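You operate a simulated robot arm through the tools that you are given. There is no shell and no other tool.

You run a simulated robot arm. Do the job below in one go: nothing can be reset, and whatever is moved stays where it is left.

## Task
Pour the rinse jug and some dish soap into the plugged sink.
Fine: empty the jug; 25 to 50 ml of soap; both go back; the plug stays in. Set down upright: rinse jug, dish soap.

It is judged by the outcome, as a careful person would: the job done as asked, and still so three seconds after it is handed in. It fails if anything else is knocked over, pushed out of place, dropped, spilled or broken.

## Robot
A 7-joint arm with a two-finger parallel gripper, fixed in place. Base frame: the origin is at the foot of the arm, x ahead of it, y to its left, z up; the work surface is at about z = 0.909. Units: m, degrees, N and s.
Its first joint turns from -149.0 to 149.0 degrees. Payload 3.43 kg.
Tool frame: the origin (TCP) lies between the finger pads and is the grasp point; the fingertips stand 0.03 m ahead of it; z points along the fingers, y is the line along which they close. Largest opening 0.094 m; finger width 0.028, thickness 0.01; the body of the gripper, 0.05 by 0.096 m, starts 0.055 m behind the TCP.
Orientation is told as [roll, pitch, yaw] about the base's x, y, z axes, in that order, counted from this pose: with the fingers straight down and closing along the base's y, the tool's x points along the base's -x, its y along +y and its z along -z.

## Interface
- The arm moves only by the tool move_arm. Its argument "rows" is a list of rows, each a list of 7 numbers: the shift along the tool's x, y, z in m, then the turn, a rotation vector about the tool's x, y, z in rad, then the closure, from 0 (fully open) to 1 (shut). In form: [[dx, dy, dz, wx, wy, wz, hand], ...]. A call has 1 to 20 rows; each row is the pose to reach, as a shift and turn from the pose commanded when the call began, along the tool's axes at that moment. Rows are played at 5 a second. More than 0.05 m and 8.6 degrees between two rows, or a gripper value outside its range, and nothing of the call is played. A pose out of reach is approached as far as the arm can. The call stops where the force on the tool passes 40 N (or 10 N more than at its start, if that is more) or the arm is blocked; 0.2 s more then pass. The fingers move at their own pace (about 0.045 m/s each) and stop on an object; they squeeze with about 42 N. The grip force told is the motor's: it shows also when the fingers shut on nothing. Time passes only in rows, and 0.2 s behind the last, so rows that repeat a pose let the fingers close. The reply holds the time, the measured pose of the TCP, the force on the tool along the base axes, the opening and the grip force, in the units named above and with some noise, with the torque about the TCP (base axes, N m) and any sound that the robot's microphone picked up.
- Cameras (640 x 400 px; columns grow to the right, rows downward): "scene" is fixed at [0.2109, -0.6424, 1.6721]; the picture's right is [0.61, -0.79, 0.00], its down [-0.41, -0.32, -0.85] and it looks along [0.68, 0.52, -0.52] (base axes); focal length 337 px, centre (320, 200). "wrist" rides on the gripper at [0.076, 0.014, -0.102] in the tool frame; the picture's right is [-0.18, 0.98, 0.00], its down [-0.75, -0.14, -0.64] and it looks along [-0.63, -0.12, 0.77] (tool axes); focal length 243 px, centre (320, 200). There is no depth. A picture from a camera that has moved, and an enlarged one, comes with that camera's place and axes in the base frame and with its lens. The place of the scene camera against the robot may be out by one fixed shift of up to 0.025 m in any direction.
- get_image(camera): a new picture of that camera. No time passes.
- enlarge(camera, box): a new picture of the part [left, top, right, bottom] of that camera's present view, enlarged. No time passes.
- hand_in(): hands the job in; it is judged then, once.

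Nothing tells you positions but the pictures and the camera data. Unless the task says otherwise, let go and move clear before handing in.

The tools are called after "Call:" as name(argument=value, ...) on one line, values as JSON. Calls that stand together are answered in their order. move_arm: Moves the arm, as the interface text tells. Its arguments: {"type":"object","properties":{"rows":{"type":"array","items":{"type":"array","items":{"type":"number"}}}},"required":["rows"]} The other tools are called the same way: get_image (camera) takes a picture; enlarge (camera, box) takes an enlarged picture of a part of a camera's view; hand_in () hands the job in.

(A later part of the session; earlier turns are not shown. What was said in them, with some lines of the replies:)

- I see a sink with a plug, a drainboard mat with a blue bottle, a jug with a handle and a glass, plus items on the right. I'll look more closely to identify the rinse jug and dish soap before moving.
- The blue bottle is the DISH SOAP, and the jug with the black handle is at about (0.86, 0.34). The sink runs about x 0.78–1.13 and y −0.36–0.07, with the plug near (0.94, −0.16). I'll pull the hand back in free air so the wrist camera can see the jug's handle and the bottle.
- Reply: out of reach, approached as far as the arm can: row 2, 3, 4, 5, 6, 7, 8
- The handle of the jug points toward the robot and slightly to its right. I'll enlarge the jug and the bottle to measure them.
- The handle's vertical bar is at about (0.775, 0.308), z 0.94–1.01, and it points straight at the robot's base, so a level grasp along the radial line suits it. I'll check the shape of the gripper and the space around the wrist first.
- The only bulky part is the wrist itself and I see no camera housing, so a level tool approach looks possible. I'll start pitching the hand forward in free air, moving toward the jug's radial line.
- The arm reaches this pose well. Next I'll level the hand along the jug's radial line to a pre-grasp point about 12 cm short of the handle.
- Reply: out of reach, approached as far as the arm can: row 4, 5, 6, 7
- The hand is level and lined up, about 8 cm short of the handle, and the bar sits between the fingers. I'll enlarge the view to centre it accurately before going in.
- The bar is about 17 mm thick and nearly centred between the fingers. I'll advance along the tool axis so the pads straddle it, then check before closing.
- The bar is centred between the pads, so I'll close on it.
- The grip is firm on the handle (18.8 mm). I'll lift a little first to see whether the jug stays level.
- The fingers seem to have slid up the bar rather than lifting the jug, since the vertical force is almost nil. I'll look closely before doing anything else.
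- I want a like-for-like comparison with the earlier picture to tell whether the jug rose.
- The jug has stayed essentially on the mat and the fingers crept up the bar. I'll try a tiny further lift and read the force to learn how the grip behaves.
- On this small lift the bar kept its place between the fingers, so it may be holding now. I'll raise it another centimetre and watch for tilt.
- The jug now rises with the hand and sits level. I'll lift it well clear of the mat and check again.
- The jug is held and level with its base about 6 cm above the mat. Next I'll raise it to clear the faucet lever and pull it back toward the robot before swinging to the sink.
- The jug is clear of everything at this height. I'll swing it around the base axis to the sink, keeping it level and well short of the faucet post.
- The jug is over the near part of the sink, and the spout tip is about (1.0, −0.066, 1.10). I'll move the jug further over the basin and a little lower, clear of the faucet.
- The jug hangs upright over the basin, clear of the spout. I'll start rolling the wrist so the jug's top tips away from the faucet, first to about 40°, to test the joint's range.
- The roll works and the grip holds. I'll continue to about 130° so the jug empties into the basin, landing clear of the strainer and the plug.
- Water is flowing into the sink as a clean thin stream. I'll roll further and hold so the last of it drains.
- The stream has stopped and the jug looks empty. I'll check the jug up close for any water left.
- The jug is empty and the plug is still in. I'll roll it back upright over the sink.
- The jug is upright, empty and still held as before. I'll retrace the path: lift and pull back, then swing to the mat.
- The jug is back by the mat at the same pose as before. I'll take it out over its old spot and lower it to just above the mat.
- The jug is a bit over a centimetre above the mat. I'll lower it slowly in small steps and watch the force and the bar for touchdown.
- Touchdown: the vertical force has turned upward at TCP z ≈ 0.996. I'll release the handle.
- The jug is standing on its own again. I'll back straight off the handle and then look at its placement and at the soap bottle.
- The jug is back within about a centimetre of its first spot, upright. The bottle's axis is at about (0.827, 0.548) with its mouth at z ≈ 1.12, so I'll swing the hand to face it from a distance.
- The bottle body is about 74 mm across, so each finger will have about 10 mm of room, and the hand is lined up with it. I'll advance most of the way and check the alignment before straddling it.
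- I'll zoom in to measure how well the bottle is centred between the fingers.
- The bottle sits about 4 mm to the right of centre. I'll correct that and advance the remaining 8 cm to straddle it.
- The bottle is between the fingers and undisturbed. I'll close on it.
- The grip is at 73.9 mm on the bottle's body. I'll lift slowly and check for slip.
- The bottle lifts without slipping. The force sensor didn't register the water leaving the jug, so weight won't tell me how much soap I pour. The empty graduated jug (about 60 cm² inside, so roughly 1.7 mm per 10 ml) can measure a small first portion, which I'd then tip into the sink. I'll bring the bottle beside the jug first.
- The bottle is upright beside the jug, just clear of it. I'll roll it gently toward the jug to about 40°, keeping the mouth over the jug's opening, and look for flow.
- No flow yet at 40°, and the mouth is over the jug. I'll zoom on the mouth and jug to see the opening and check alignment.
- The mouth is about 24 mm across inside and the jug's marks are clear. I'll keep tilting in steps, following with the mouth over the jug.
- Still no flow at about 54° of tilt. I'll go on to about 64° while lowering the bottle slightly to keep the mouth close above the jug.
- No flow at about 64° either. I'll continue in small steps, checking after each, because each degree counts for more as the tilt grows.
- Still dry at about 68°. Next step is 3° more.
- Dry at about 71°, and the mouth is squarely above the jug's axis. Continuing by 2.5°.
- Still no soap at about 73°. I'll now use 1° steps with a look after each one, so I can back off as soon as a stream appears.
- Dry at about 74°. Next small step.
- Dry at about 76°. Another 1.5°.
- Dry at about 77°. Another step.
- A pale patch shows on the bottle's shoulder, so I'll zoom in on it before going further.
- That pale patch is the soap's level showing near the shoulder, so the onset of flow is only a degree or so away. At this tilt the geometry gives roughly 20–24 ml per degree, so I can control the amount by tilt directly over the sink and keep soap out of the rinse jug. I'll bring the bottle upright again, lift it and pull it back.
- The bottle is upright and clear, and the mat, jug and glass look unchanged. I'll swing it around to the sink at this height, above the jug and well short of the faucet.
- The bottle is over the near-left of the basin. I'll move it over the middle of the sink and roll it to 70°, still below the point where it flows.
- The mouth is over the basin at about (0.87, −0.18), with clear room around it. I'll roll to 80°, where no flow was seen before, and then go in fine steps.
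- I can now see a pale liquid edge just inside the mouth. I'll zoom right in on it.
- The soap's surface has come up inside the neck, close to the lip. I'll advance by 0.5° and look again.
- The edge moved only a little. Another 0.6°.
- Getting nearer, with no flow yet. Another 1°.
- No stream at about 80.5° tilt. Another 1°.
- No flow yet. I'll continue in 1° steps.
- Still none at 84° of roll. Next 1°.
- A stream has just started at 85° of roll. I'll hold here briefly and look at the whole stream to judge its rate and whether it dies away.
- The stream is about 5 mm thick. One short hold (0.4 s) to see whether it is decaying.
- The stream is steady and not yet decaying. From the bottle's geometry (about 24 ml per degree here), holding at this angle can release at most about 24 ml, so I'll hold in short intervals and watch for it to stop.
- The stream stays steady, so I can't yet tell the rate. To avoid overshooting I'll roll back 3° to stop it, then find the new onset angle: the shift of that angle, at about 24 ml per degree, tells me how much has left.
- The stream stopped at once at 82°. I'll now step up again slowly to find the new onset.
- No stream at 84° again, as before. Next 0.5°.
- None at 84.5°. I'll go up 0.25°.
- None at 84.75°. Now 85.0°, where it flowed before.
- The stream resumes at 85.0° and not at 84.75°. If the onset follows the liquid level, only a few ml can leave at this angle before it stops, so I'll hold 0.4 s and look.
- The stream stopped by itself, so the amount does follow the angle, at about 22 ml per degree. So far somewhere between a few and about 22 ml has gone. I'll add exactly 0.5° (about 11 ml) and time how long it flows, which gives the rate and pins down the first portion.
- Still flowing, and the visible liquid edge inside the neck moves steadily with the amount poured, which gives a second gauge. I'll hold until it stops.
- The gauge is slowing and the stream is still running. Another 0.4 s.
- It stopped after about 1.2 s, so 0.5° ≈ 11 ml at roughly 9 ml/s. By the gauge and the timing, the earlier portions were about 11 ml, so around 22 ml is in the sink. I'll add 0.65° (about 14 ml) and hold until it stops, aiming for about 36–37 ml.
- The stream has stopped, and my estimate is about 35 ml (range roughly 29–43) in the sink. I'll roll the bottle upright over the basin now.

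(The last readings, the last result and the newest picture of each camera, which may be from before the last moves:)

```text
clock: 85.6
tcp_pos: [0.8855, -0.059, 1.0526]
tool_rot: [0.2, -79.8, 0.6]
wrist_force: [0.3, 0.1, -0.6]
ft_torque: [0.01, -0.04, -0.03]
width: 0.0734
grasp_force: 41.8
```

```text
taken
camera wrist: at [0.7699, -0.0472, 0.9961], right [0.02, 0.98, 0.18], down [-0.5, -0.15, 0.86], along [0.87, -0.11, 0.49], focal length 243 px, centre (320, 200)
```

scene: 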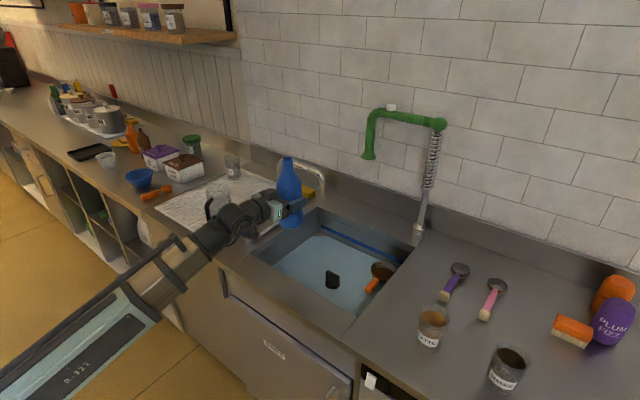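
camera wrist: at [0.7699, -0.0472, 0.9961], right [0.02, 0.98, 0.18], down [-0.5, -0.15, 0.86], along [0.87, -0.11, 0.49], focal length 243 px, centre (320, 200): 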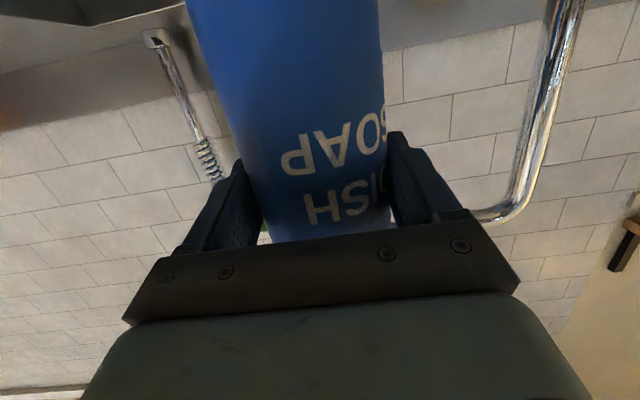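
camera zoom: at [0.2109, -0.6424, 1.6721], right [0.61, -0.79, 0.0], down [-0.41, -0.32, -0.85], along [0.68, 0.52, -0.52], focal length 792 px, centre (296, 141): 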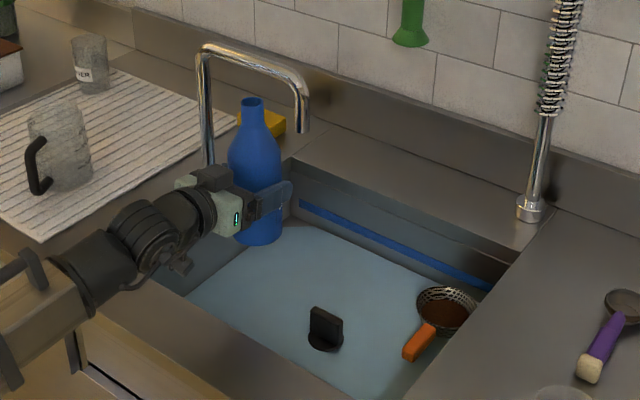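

The bottle is upright and everything around the sink is in place, plug included. I'll lift and pull it back, then swing it back toward the mat.

Call:
move_arm(rows=[[-0.0155, -0.0012, -0.0135, 0, 0, 0, 1], [-0.0311, -0.0025, -0.0269, 0, 0, 0, 1], [-0.0466, -0.0037, -0.0404, 0, 0, 0, 1], [-0.0621, -0.005, -0.0539, 0, 0, 0, 1], [-0.0777, -0.0062, -0.0673, 0, 0, 0, 1], [-0.0932, -0.0075, -0.0808, 0, 0, 0, 1], [-0.0932, -0.0075, -0.0808, 0, 0, 0, 1]])

Call:
move_arm(rows=[[-0.0001, 0.0119, 0.0008, -0.0143, 0, -0.0026, 1], [-0.0004, 0.0299, 0.0021, -0.0359, 0, -0.0064, 1], [-0.0006, 0.0598, 0.0032, -0.0717, 0, -0.0128, 1], [-0.0006, 0.0898, 0.0032, -0.1076, 0, -0.0193, 1], [-0.0004, 0.1197, 0.002, -0.1435, 0, -0.0257, 1], [0, 0.1496, -0.0002, -0.1793, 0, -0.0321, 1], [0.0006, 0.1794, -0.0034, -0.2152, 0, -0.0385, 1], [0.0014, 0.209, -0.0078, -0.2511, 0, -0.0449, 1], [0.0023, 0.2385, -0.0131, -0.2869, 0, -0.0514, 1], [0.0035, 0.2677, -0.0196, -0.3228, 0, -0.0578, 1], [0.0048, 0.2967, -0.0271, -0.3587, 0, -0.0642, 1], [0.0064, 0.3254, -0.0355, -0.3945, 0, -0.0706, 1], [0.0081, 0.3537, -0.0451, -0.4304, 0, -0.077, 1], [0.01, 0.3817, -0.0556, -0.4662, 0, -0.0835, 1], [0.012, 0.4093, -0.0671, -0.5021, 0, -0.0899, 1], [0.0143, 0.4364, -0.0796, -0.538, 0, -0.0963, 1], [0.0167, 0.463, -0.0931, -0.5738, 0, -0.1027, 1], [0.0167, 0.463, -0.0931, -0.5738, 0, -0.1027, 1]])

Call:
get_image(camera="scene")

Call:
get_image(camera="wrist")

```text
clock: 87.2
tcp_pos: [0.8239, -0.0691, 1.1579]
tool_rot: [0.4, -79.8, 0.3]
wrist_force: [0.2, 0.2, -0.1]
ft_torque: [0.02, -0.03, -0.06]
width: 0.0733
grasp_force: 41.9
```

```text
clock: 91.0
tcp_pos: [0.7193, 0.393, 1.1564]
tool_rot: [0.4, -80.0, 33.7]
wrist_force: [0.7, -0.1, -0.2]
ft_torque: [0.01, 0.0, -0.02]
width: 0.0734
grasp_force: 42.0
```

```text
taken
```

scene: 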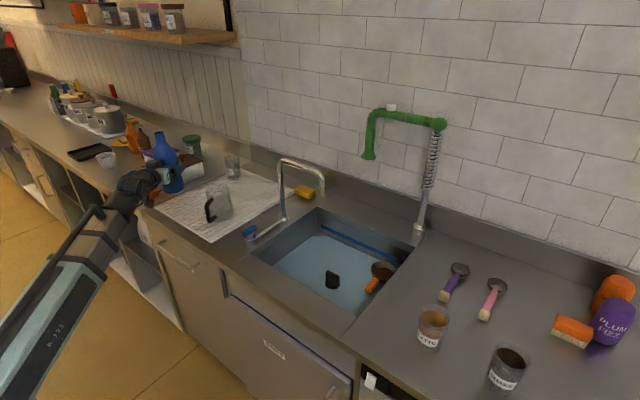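

```text
taken
camera wrist: at [0.6171, 0.3413, 1.1006], right [-0.53, 0.83, 0.18], down [-0.33, -0.4, 0.85], along [0.78, 0.39, 0.49], focal length 243 px, centre (320, 200)
```

wrist: 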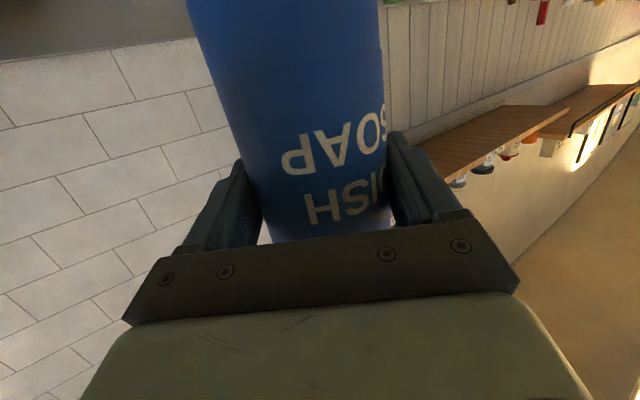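

The bottle is back by the mat, upright. I'll move it out over its original spot and lower it to about 1 cm above the mat.

Call:
move_arm(rows=[[0.0036, 0.0086, 0.0225, 0, 0, 0, 1], [0.0072, 0.0172, 0.045, 0, 0, 0, 1], [0.0108, 0.0258, 0.0675, 0, 0, 0, 1], [0.0144, 0.0344, 0.09, 0, 0, 0, 1], [0.018, 0.043, 0.1125, 0, 0, 0, 1], [0.0216, 0.0516, 0.135, 0, 0, 0, 1], [0.0252, 0.0602, 0.1575, 0, 0, 0, 1], [0.0288, 0.0688, 0.18, 0, 0, 0, 1], [0.0465, 0.0688, 0.1832, 0, 0, 0, 1], [0.0642, 0.0688, 0.1864, 0, 0, 0, 1], [0.082, 0.0688, 0.1895, 0, 0, 0, 1], [0.0997, 0.0688, 0.1927, 0, 0, 0, 1], [0.1174, 0.0688, 0.1959, 0, 0, 0, 1], [0.1174, 0.0688, 0.1959, 0, 0, 0, 1]])

Call:
get_image(camera="wrist")

Call:
enlarge(camera="scene", box=[130, 130, 240, 230])

```text
clock: 94.0
tcp_pos: [0.8258, 0.5479, 1.0071]
tool_rot: [0.5, -79.9, 33.6]
wrist_force: [-0.6, -0.4, -0.5]
ft_torque: [0.0, 0.02, 0.0]
width: 0.0736
grasp_force: 42.0
```

```text
taken
camera wrist: at [0.7222, 0.4958, 0.9513], right [-0.53, 0.83, 0.18], down [-0.33, -0.4, 0.85], along [0.78, 0.39, 0.49], focal length 243 px, centre (320, 200)
```

wrist: 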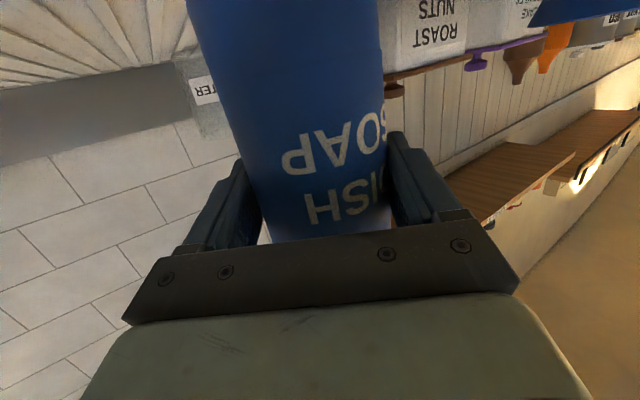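

```text
4.00 times, centred on (185, 180) of scene
camera zoom: at [0.2109, -0.6424, 1.6721], right [0.61, -0.79, 0.0], down [-0.41, -0.32, -0.85], along [0.68, 0.52, -0.52], focal length 1347 px, centre (860, 280)
```

zoom: 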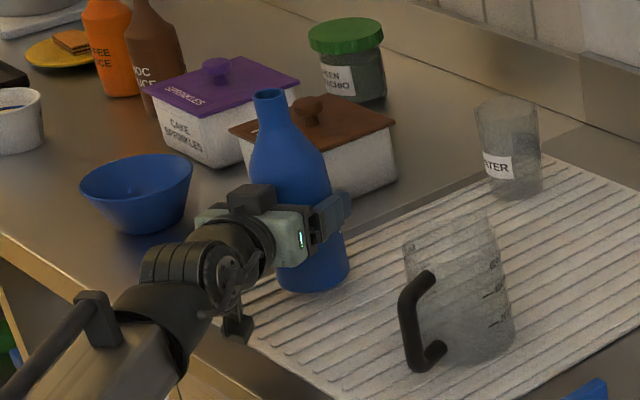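

The bottle is about 1 cm above its spot. I'll lower it slowly and feel for contact.

Call:
move_arm(rows=[[0.004, 0, 0.0007, 0, 0, 0, 1], [0.0079, 0, 0.0014, 0, 0, 0, 1], [0.0079, 0, 0.0014, 0, 0, 0, 1]])

Call:
move_arm(rows=[[0.002, 0, 0.0004, 0, 0, 0, 1], [0.002, 0, 0.0004, 0, 0, 0, 1]])

Call:
move_arm(rows=[[0.0015, 0, 0.0003, 0, 0, 0, 1], [0.0015, 0, 0.0003, 0, 0, 0, 1]])

```text
clock: 94.8
tcp_pos: [0.827, 0.548, 0.9995]
tool_rot: [0.5, -79.9, 33.6]
wrist_force: [0.0, -0.1, 0.7]
ft_torque: [-0.01, -0.01, -0.01]
width: 0.0734
grasp_force: 42.0
```

```text
clock: 95.4
tcp_pos: [0.8255, 0.5479, 0.9977]
tool_rot: [0.7, -80.0, 33.7]
wrist_force: [0.2, 0.3, 0.7]
ft_torque: [-0.01, -0.03, 0.02]
width: 0.0738
grasp_force: 42.2
```

```text
clock: 96.0
tcp_pos: [0.8236, 0.5479, 0.9953]
tool_rot: [0.7, -80.0, 33.6]
wrist_force: [-0.2, 0.3, -0.9]
ft_torque: [0.01, -0.04, 0.02]
width: 0.0735
grasp_force: 41.8
```

No clear contact yet. I'll go 1 mm at a time.

Call:
move_arm(rows=[[0.001, 0, 0.0002, 0, 0, 0, 1], [0.001, 0, 0.0002, 0, 0, 0, 1]])

Call:
move_arm(rows=[[0.001, 0, 0.0002, 0, 0, 0, 1], [0.001, 0, 0.0002, 0, 0, 0, 1]])

Call:
get_image(camera="wrist")

```text
clock: 96.6
tcp_pos: [0.8249, 0.5471, 0.9962]
tool_rot: [0.7, -80.0, 33.4]
wrist_force: [0.8, 2.2, 6.9]
ft_torque: [0.37, 0.03, -0.02]
width: 0.0734
grasp_force: 41.9
```

```text
clock: 97.2
tcp_pos: [0.8239, 0.5475, 0.997]
tool_rot: [0.8, -80.1, 33.5]
wrist_force: [3.5, 0.5, 18.4]
ft_torque: [0.46, 0.06, -0.09]
width: 0.0734
grasp_force: 42.4
```

```text
taken
camera wrist: at [0.7214, 0.4954, 0.9399], right [-0.53, 0.83, 0.18], down [-0.34, -0.4, 0.85], along [0.78, 0.39, 0.49], focal length 243 px, centre (320, 200)
```

wrist: 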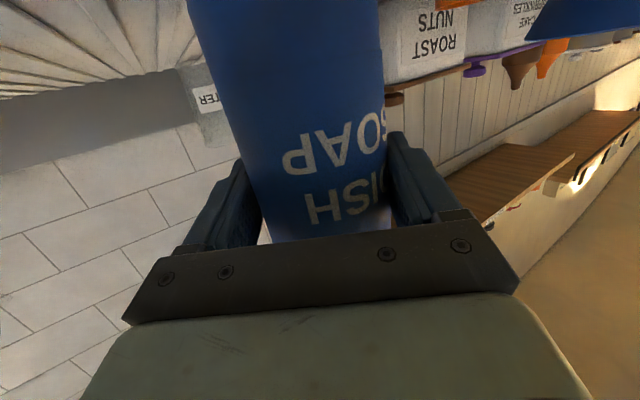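

Contact is firm (18 N up), so I'll ease off by 1 mm to take the load off before releasing.

Call:
move_arm(rows=[[-0.0013, 0, -0.0002, 0, 0, 0, 1], [-0.0013, 0, -0.0002, 0, 0, 0, 1]])

```text
clock: 97.8
tcp_pos: [0.8239, 0.5475, 0.9955]
tool_rot: [0.7, -79.9, 33.4]
wrist_force: [0.6, 1.6, 12.2]
ft_torque: [0.48, 0.18, 0.01]
width: 0.0736
grasp_force: 42.8
```

Still 12 N, so I'll ease off slightly more.

Call:
move_arm(rows=[[-0.0008, 0, -0.0001, 0, 0, 0, 1], [-0.0008, 0, -0.0001, 0, 0, 0, 1]])

```text
clock: 98.4
tcp_pos: [0.8235, 0.5475, 0.9964]
tool_rot: [0.5, -79.8, 33.8]
wrist_force: [-0.1, -0.6, 3.3]
ft_torque: [0.1, 0.14, 0.02]
width: 0.0737
grasp_force: 41.9
```

The load is now light. I'll open the fingers gently.

Call:
move_arm(rows=[[0, 0, 0, 0, 0, 0, 0.2], [0, 0, 0, 0, 0, 0, 0.15], [0, 0, 0, 0, 0, 0, 0.08], [0, 0, 0, 0, 0, 0, 0], [0, 0, 0, 0, 0, 0, 0], [0, 0, 0, 0, 0, 0, 0]])

Call:
get_image(camera="wrist")

Call:
enlarge(camera="scene", box=[130, 130, 240, 230])

```text
clock: 99.8
tcp_pos: [0.8242, 0.5482, 0.9963]
tool_rot: [0.6, -79.9, 33.6]
wrist_force: [-0.4, 0.0, 0.0]
ft_torque: [0.01, -0.01, 0.0]
width: 0.0939
grasp_force: 0.0
```

```text
taken
camera wrist: at [0.7219, 0.4956, 0.9407], right [-0.53, 0.83, 0.18], down [-0.33, -0.4, 0.85], along [0.78, 0.39, 0.49], focal length 243 px, centre (320, 200)
```

wrist: 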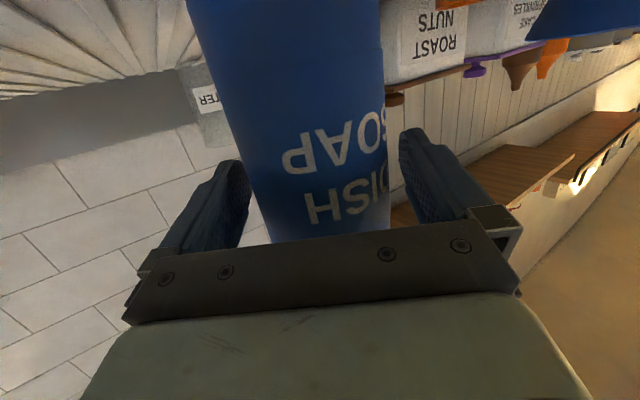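

```text
4.00 times, centred on (185, 180) of scene
camera zoom: at [0.2109, -0.6424, 1.6721], right [0.61, -0.79, 0.0], down [-0.41, -0.32, -0.85], along [0.68, 0.52, -0.52], focal length 1347 px, centre (860, 280)
```

zoom: 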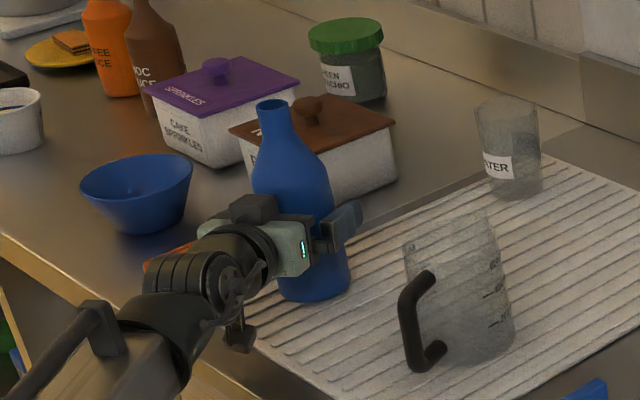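

The bottle stands exactly where it was. I'll back straight out and check the whole scene.

Call:
move_arm(rows=[[0.0033, 0, -0.02, 0, 0, 0, 0], [0.0065, 0, -0.04, 0, 0, 0, 0], [0.0098, 0, -0.06, 0, 0, 0, 0], [0.013, 0, -0.08, 0, 0, 0, 0], [0.0179, 0, -0.11, 0, 0, 0, 0], [0.0228, 0, -0.14, 0, 0, 0, 0], [0.0276, 0, -0.17, 0, 0, 0, 0], [0.0325, 0, -0.2, 0, 0, 0, 0], [0.0325, 0, -0.2, 0, 0, 0, 0]])

Call:
get_image(camera="scene")

Call:
enlarge(camera="scene", box=[150, 140, 260, 240])

Call:
enlarge(camera="scene", box=[230, 180, 430, 320])

Call:
get_image(camera="wrist")

```text
clock: 101.8
tcp_pos: [0.659, 0.4337, 1.0001]
tool_rot: [0.7, -79.9, 33.6]
wrist_force: [0.1, -0.2, -0.3]
ft_torque: [0.0, -0.02, 0.02]
width: 0.0943
grasp_force: 0.0
```

```text
taken
```

scene: 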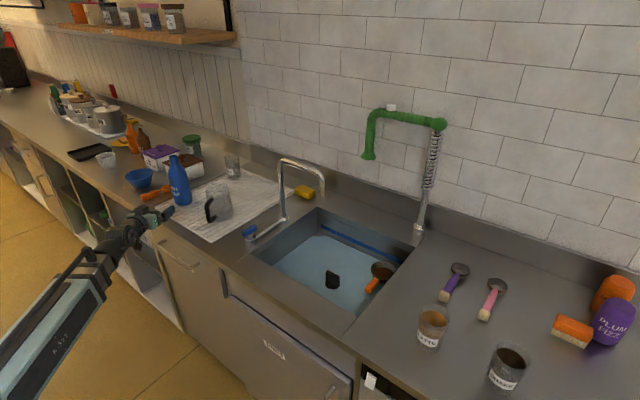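

```text
4.00 times, centred on (205, 190) of scene
camera zoom: at [0.2109, -0.6424, 1.6721], right [0.61, -0.79, 0.0], down [-0.41, -0.32, -0.85], along [0.68, 0.52, -0.52], focal length 1347 px, centre (780, 240)
```

zoom: 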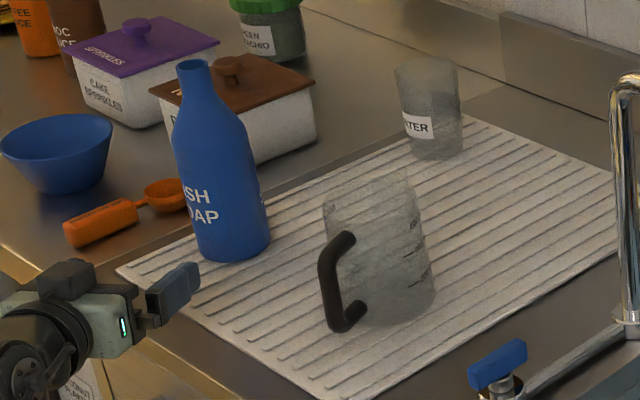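

```text
2.86 times, centred on (330, 250) of scene
camera zoom: at [0.2109, -0.6424, 1.6721], right [0.61, -0.79, 0.0], down [-0.41, -0.32, -0.85], along [0.68, 0.52, -0.52], focal length 962 px, centre (291, 57)
```

zoom: 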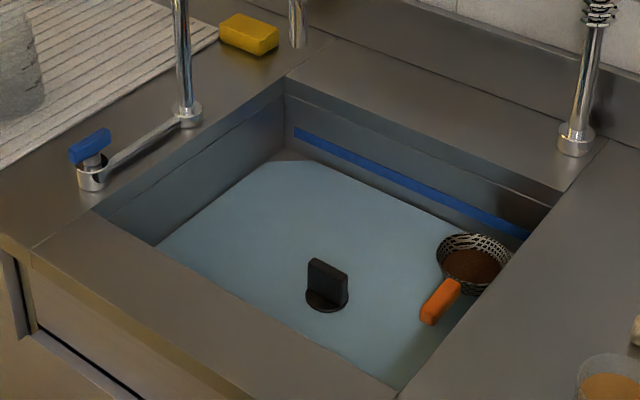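

```text
taken
camera wrist: at [0.5554, 0.3808, 0.9447], right [-0.53, 0.83, 0.18], down [-0.33, -0.4, 0.85], along [0.78, 0.39, 0.49], focal length 243 px, centre (320, 200)
```

wrist: 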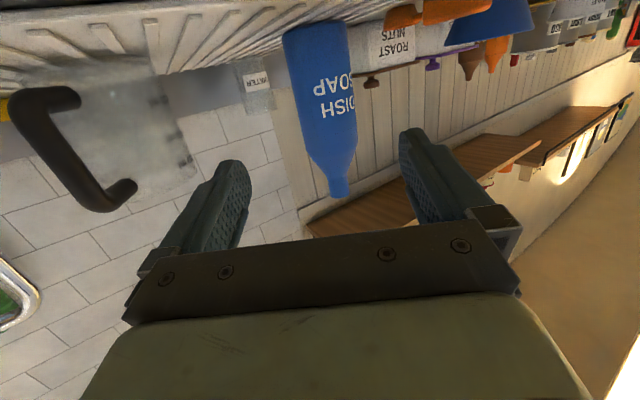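

The jug is empty, upright and back in its place. The soap is upright on its original spot, the plug is still in, and nothing else has moved. About 30–45 ml of soap went into the sink, judged by tilt and flow time. The gripper is open and clear, so I'm handing in.

Call:
hand_in()

```text
The job is handed in.
```

I emptied the rinse jug into the sink and poured in roughly 35 ml of dish soap (likely between 30 and 45 ml). I couldn't weigh the soap, so that figure comes from the tilt angle at which it flowed and how long each stream lasted.

- **Jug:** upright and empty, back on the mat within about a centimetre of where it started. On the first lift my grip slid about 2 cm up its handle, but nothing spilled and it held after that.
- **Soap bottle:** upright on its original spot.
- **Sink:** the plug is still in, and the strainer looks to be where it was.
- **Everything else:** nothing else was touched, and I saw no spills. The gripper is open and clear.
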